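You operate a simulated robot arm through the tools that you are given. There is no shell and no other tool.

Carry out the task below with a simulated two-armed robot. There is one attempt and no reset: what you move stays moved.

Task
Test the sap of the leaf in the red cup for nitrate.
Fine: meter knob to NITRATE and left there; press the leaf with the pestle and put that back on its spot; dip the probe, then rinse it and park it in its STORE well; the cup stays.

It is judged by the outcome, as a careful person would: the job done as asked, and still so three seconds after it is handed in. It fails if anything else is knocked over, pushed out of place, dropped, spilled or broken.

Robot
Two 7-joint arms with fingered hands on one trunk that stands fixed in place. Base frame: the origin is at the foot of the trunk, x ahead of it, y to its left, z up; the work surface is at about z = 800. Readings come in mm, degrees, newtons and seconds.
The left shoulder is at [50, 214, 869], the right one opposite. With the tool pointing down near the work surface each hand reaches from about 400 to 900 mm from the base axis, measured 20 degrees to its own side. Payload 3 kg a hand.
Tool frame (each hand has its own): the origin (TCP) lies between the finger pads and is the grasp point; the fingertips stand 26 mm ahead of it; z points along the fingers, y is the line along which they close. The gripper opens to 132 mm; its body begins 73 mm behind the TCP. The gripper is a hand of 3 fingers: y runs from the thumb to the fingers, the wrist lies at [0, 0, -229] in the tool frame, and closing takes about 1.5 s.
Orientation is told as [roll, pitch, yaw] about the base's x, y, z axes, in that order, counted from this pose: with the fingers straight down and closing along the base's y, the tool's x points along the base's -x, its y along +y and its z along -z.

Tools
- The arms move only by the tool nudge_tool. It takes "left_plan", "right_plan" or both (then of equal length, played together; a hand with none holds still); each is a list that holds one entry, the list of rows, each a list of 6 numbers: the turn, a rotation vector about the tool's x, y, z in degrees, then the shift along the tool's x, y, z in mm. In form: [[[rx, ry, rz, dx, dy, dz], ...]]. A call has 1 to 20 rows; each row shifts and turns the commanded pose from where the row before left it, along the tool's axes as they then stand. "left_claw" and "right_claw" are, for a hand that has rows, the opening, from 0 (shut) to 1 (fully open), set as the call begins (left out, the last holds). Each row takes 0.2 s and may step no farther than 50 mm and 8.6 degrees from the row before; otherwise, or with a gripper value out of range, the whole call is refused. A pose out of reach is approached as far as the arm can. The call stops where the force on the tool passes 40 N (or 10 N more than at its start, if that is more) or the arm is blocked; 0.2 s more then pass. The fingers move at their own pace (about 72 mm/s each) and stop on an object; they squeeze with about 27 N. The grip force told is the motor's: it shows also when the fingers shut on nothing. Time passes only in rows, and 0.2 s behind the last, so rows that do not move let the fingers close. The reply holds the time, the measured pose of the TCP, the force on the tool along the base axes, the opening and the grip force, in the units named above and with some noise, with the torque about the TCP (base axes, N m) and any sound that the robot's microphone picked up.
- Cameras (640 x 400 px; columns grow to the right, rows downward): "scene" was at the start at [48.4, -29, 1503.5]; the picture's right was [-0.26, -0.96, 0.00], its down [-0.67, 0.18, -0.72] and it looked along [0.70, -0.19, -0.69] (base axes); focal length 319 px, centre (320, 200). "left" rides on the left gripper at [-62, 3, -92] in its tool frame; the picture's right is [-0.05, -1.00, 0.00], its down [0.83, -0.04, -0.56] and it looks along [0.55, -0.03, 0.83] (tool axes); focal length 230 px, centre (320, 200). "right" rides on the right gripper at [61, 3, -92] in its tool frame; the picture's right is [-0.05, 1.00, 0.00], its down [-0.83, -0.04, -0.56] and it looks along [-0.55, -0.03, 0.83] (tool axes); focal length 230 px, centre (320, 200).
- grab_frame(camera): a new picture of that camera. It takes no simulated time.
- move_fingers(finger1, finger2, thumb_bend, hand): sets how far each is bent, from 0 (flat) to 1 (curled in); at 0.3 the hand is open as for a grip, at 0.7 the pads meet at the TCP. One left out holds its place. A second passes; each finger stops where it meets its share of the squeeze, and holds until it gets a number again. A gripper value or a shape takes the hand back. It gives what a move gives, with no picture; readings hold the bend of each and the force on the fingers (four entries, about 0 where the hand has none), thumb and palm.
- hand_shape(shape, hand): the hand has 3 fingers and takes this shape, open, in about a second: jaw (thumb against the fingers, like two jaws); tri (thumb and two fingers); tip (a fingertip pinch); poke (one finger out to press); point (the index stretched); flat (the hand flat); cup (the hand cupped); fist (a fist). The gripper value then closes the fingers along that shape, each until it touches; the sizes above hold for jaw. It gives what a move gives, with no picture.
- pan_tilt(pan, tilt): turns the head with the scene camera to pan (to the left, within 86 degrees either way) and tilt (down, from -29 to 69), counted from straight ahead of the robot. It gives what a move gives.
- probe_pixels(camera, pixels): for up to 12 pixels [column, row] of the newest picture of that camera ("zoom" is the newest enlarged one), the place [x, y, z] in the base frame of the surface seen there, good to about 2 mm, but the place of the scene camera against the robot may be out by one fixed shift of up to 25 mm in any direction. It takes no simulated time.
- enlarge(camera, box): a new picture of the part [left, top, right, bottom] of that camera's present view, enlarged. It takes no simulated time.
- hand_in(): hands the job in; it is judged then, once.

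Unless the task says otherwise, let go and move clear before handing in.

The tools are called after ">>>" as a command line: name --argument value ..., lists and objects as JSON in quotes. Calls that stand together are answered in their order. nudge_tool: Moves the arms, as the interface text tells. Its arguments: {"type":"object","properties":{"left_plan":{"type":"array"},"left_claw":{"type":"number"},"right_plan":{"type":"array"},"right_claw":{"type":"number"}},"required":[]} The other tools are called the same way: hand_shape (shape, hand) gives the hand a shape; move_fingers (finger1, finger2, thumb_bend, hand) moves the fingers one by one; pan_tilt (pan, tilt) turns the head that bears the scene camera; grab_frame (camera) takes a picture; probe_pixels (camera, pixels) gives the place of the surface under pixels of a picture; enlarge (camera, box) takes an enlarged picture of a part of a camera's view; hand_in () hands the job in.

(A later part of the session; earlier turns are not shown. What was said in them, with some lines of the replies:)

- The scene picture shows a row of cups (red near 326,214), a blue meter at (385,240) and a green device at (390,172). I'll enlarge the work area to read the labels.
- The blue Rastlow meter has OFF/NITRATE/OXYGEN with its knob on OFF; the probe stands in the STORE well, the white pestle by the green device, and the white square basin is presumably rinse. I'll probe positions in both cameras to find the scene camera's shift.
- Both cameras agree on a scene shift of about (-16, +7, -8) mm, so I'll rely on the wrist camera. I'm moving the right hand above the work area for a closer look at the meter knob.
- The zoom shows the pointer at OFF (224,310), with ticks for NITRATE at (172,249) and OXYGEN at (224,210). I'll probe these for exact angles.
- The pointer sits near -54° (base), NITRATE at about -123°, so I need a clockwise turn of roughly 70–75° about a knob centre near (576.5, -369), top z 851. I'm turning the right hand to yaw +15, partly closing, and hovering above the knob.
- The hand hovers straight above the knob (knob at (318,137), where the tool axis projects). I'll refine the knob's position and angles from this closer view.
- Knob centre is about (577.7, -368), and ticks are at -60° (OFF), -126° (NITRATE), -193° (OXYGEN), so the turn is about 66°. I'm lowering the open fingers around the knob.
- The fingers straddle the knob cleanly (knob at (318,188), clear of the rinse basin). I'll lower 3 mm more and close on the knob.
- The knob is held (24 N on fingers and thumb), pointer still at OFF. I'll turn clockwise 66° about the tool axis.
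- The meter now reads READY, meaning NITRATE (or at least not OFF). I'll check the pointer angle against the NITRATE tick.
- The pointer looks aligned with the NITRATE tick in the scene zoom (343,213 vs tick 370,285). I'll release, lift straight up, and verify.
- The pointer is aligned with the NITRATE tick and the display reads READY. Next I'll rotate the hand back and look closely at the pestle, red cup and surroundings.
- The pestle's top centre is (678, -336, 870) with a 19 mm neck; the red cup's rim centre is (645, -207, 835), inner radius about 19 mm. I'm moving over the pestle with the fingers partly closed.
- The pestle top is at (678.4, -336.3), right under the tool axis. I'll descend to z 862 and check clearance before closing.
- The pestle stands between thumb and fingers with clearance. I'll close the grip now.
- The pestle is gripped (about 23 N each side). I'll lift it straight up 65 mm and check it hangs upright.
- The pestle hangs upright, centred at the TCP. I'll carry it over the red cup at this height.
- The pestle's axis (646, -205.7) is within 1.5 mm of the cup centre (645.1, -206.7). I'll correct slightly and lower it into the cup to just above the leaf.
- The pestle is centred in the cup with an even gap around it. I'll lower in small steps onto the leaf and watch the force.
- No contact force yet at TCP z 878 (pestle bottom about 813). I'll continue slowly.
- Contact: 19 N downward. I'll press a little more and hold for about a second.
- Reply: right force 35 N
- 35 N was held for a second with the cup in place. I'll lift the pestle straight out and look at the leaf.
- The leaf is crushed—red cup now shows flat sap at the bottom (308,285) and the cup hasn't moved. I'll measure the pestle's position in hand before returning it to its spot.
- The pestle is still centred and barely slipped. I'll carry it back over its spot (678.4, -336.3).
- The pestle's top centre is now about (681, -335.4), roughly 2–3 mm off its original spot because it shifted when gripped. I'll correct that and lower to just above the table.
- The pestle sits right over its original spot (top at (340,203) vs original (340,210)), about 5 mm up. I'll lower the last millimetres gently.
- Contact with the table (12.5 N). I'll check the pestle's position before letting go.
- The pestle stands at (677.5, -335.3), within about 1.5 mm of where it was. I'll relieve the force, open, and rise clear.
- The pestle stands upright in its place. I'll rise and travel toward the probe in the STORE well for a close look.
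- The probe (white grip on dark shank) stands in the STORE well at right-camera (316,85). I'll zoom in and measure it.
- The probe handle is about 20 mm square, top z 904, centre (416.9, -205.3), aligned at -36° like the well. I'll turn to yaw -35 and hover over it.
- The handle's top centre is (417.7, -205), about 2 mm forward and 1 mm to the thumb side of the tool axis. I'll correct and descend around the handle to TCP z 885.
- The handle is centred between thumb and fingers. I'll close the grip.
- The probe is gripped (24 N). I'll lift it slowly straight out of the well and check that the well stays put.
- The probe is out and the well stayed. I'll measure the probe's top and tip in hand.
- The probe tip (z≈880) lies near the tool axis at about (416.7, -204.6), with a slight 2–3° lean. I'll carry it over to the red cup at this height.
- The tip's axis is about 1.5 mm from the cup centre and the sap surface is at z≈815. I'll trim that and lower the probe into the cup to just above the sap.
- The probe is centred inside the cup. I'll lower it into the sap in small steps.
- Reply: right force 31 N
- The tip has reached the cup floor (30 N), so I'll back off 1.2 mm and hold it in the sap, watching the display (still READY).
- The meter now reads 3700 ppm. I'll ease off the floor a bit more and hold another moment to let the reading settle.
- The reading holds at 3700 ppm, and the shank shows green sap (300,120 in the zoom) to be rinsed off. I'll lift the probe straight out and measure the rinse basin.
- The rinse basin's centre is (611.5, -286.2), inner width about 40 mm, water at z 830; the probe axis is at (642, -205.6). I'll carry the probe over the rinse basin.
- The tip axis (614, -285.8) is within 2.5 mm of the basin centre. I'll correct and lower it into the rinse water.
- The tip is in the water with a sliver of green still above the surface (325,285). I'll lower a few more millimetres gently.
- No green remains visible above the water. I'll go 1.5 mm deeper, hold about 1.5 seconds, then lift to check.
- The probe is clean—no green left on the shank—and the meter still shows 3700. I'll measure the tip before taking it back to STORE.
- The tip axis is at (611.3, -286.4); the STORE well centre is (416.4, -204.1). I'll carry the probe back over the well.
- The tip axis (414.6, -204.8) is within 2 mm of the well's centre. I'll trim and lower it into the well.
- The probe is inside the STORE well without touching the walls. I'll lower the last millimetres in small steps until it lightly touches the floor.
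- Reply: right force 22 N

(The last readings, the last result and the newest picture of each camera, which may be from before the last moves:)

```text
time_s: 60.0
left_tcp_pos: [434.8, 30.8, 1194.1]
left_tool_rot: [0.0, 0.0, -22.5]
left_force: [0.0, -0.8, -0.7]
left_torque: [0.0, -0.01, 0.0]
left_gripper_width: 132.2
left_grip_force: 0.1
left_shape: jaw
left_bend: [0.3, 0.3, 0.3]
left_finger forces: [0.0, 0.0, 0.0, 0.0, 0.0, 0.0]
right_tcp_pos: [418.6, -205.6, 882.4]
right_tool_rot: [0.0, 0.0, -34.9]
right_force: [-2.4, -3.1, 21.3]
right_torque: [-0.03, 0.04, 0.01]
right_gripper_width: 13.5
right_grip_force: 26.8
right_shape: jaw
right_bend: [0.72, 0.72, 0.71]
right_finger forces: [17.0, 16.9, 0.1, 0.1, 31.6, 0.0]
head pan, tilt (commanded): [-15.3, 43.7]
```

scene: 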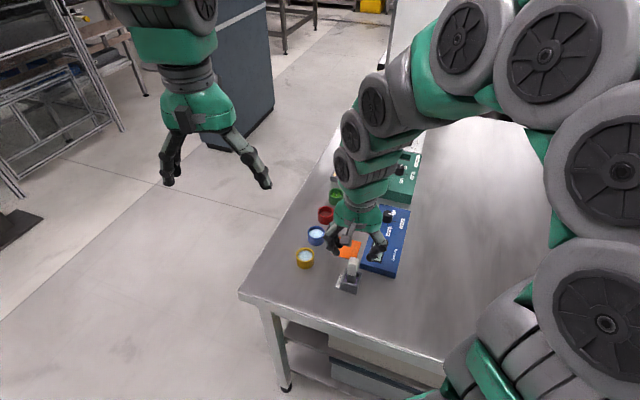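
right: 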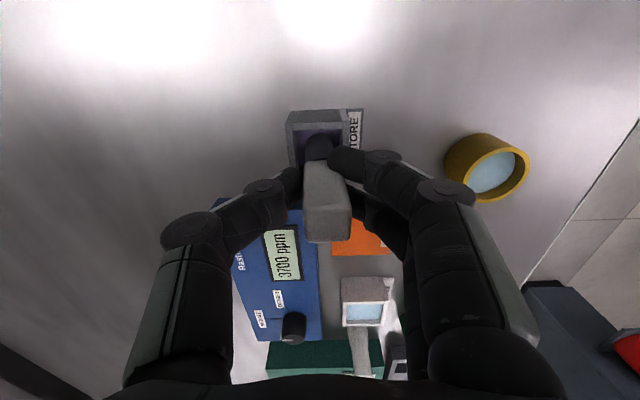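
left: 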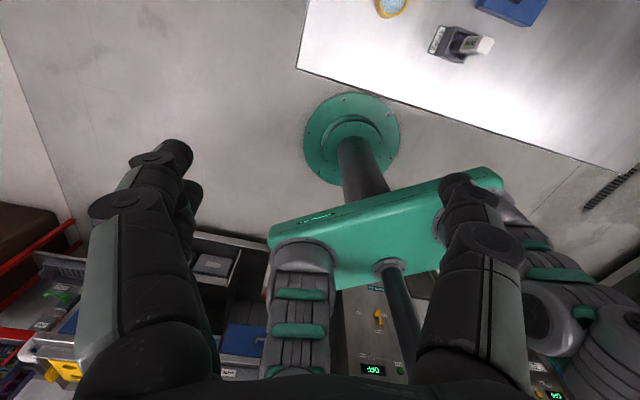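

Floor contact (21 N). I'll ease up 1 mm, check the fit, and then release.

>>> nudge_tool --right_plan '[[[0, 0, 0, 0, 0, -1.0], [0, 0, 0, 0, 0, 0], [0, 0, 0, 0, 0, 0]]]'

>>> enlarge --camera "scene" --box '[320, 230, 380, 300]'

>>> grab_frame --camera "right"

```text
time_s: 60.8
left_tcp_pos: [435.6, 30.7, 1194.6]
left_tool_rot: [0.0, 0.0, -22.4]
left_force: [0.2, 0.3, 1.0]
left_torque: [0.0, -0.01, -0.01]
left_gripper_width: 132.0
left_grip_force: 0.0
left_shape: jaw
left_bend: [0.3, 0.3, 0.3]
left_finger forces: [0.1, 0.0, 0.0, 0.0, 0.1, 0.0]
right_tcp_pos: [418.1, -205.8, 883.4]
right_tool_rot: [0.0, 0.0, -35.0]
right_force: [0.4, -1.2, 6.6]
right_torque: [0.05, 0.02, 0.02]
right_gripper_width: 13.5
right_grip_force: 27.2
right_shape: jaw
right_bend: [0.72, 0.72, 0.71]
right_finger forces: [16.7, 17.0, 0.0, 0.0, 28.6, 0.0]
head pan, tilt (commanded): [-15.3, 43.7]
```

```text
5.71 times, centred on (350, 265) of scene
```

zoom: 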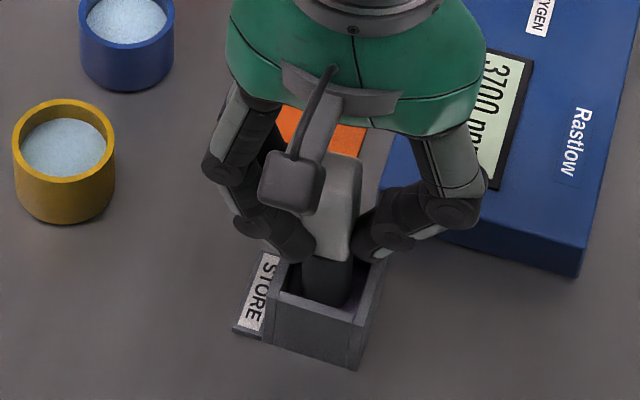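

```text
taken
```

right: 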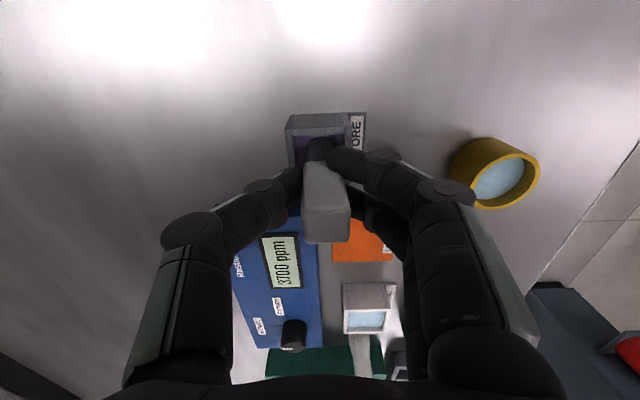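

The probe sits on the floor of the well with a light load. I'll open the hand in place.

>>> nudge_tool --right_plan '[[[0, 0, 0, 0, 0, -0.3], [0, 0, 0, 0, 0, 0], [0, 0, 0, 0, 0, 0], [0, 0, 0, 0, 0, 0], [0, 0, 0, 0, 0, 0]]]' --right_claw 0.42

>>> grab_frame --camera "right"

>>> enlarge --camera "scene" --box '[320, 230, 380, 300]'

```text
time_s: 62.0
left_tcp_pos: [435.1, 30.2, 1193.6]
left_tool_rot: [0.0, 0.0, -22.5]
left_force: [-0.3, 0.6, -0.8]
left_torque: [0.0, 0.01, 0.05]
left_gripper_width: 131.8
left_grip_force: 0.0
left_shape: jaw
left_bend: [0.3, 0.3, 0.3]
left_finger forces: [0.1, 0.1, 0.1, 0.1, 0.0, 0.1]
right_tcp_pos: [419.2, -205.8, 883.8]
right_tool_rot: [0.1, 0.1, -34.9]
right_force: [0.6, -0.7, -0.4]
right_torque: [0.02, 0.01, -0.04]
right_gripper_width: 55.0
right_grip_force: 0.1
right_shape: jaw
right_bend: [0.73, 0.73, 0.7]
right_finger forces: [0.1, 0.0, 0.0, 0.0, 0.0, 0.0]
head pan, tilt (commanded): [-15.3, 43.7]
```

```text
taken
```

right: 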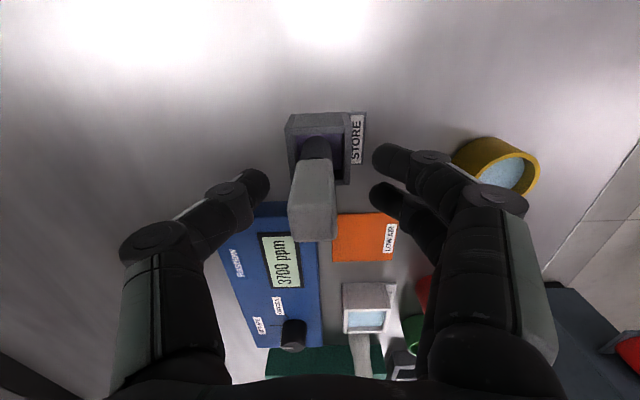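

```text
5.71 times, centred on (350, 265) of scene
```

zoom: 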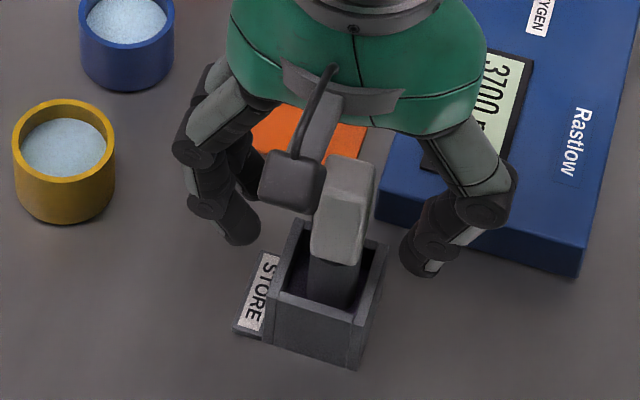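

The probe stands freely in the well. I'll rise straight up clear of it and inspect.

>>> nudge_tool --right_plan '[[[0, 0, 0, 0, 0, -20], [0, 0, 0, 0, 0, -30], [0, 0, 0, 0, 0, -40], [0, 0, 0, 0, 0, -40], [0, 0, 0, 0, 0, 0], [0, 0, 0, 0, 0, 0]]]'

>>> grab_frame --camera "right"

>>> enlarge --camera "scene" --box '[320, 240, 380, 300]'

>>> enlarge --camera "right" --box '[280, 60, 370, 170]'

```text
time_s: 63.4
left_tcp_pos: [434.1, 30.8, 1193.8]
left_tool_rot: [0.0, 0.1, -22.3]
left_force: [-0.3, -0.5, -1.2]
left_torque: [-0.02, 0.0, 0.02]
left_gripper_width: 131.9
left_grip_force: 0.2
left_shape: jaw
left_bend: [0.3, 0.3, 0.3]
left_finger forces: [0.1, 0.1, 0.0, 0.0, 0.1, 0.0]
right_tcp_pos: [417.9, -204.6, 1014.5]
right_tool_rot: [0.1, 0.1, -34.9]
right_force: [0.1, 0.4, 0.1]
right_torque: [-0.02, 0.01, -0.04]
right_gripper_width: 55.4
right_grip_force: 0.2
right_shape: jaw
right_bend: [0.73, 0.73, 0.7]
right_finger forces: [0.1, 0.1, 0.0, 0.0, 0.0, 0.0]
head pan, tilt (commanded): [-15.3, 43.7]
```

```text
taken
```

right: 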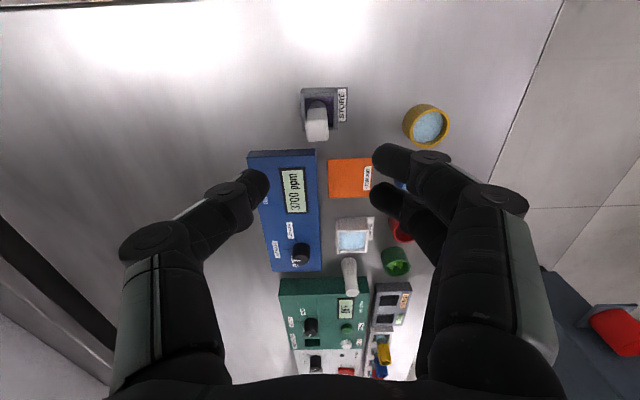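

```text
6.67 times, centred on (350, 270) of scene
```

zoom: 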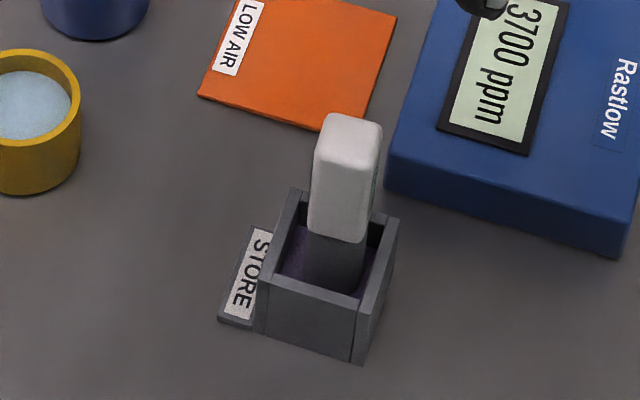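

```text
3.64 times, centred on (325, 115) of right
```

zoom: 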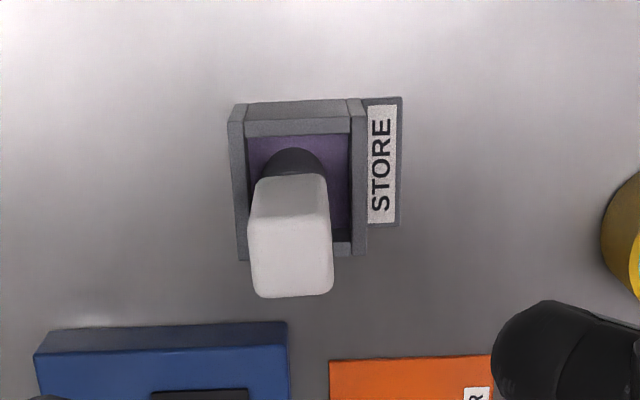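

The probe stands upright in STORE just as at the start, the well, card and meter unmoved. I'll withdraw the right hand to its starting area and do a final check of the whole bench.

>>> nudge_tool --right_plan '[[[0, 0, 0, 0, 0, -40], [0, 0, 0, -25.1, -29.1, -11], [0, 0, 0, -25.1, -29.1, -11], [0, 0, 0, -25.1, -29.1, -11], [0, 0, 0, -25.1, -29.1, -11], [0, 0, 0, -25.1, -29.1, -11], [0, 0, 0, -25.1, -29.1, -11], [0, 0, 0, -25.1, -29.1, -11], [0, 0, 0, -25.1, -29.1, -11], [0, 0, 0, 0, 0, 0], [0, 0, 0, 0, 0, 0]]]' --right_claw 1.0

>>> grab_frame --camera "scene"

>>> enlarge --camera "scene" --box '[280, 180, 440, 300]'

>>> enlarge --camera "scene" --box '[320, 80, 450, 210]'

>>> enlarge --camera "scene" --box '[300, 180, 380, 230]'

```text
time_s: 65.8
left_tcp_pos: [435.3, 30.3, 1194.1]
left_tool_rot: [0.0, 0.1, -22.4]
left_force: [-0.3, 0.5, -0.1]
left_torque: [-0.01, 0.0, 0.01]
left_gripper_width: 132.0
left_grip_force: 0.1
left_shape: jaw
left_bend: [0.3, 0.3, 0.3]
left_finger forces: [0.1, 0.0, 0.0, 0.0, 0.0, 0.0]
right_tcp_pos: [449.9, -510.8, 1141.5]
right_tool_rot: [0.0, 0.0, -34.8]
right_force: [-0.2, 0.3, 0.0]
right_torque: [-0.02, -0.02, -0.01]
right_gripper_width: 131.9
right_grip_force: 0.0
right_shape: jaw
right_bend: [0.3, 0.3, 0.3]
right_finger forces: [0.0, 0.0, 0.1, 0.0, 0.0, 0.0]
head pan, tilt (commanded): [-15.3, 43.7]
```

```text
taken
```

scene: 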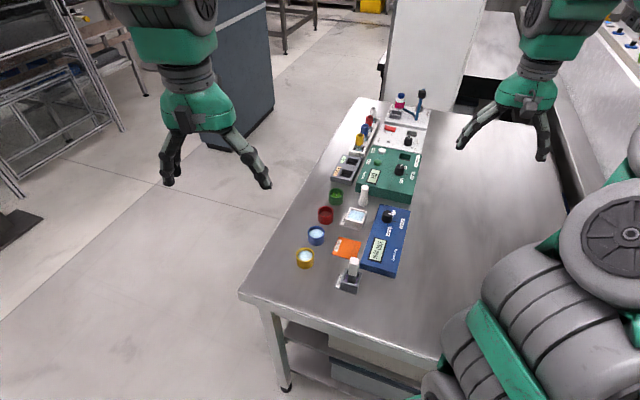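

```text
3.33 times, centred on (360, 240) of scene
```

zoom: 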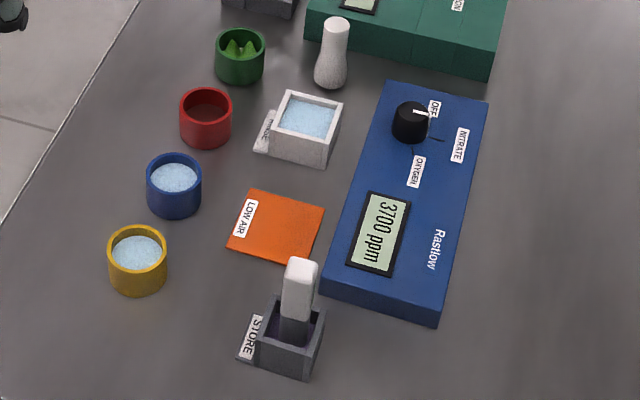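

```text
3.08 times, centred on (385, 145) of scene
```

zoom: 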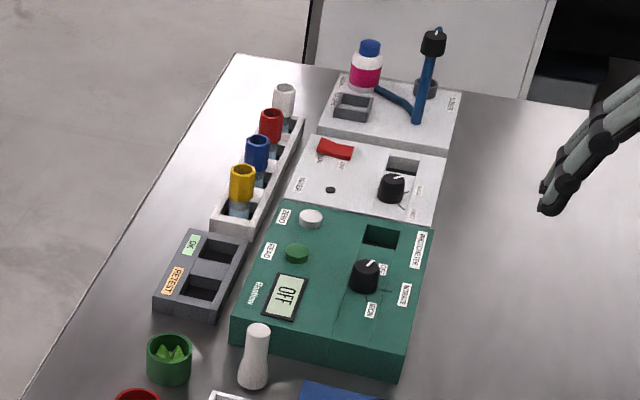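

```text
8.00 times, centred on (340, 205) of scene
```

zoom: 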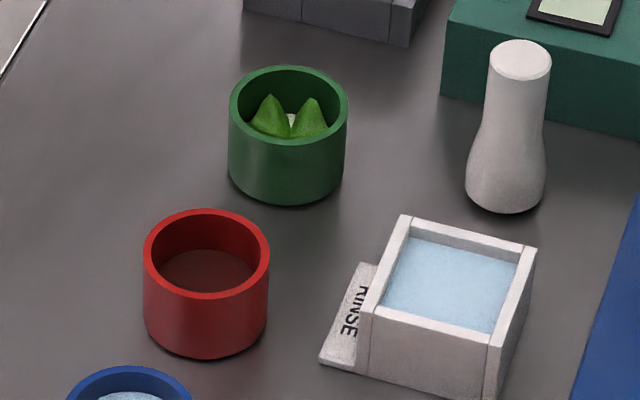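

Everything matches the starting layout: pestle back on its spot, red cup in place, probe clean in STORE, knob on NITRATE with 3700 ppm shown, and both hands are clear. I'm handing the job in.

>>> hand_in

```text
The job is handed in.
```

The sap from the leaf in the red cup reads **3700 ppm** nitrate on the blue Rastlow meter, and I've handed the job in.

- **Meter:** the knob is on NITRATE and left there. The reading was still on the display at the final check.
- **Leaf:** I pressed it with the pestle at up to about 35 N and the sap came out. The pestle is back within about 2 mm of where it stood.
- **Probe:** it touched the floor of the cup at about 30 N when I dipped it, so I eased it up slightly before taking the reading. I then rinsed it until no sap was visible and stood it upright in its STORE well.
- **Cup and bench:** the red cup stayed in place (shifted less than 1 mm in the pictures). Nothing else was knocked over or spilled. Both hands were clear before I handed in.
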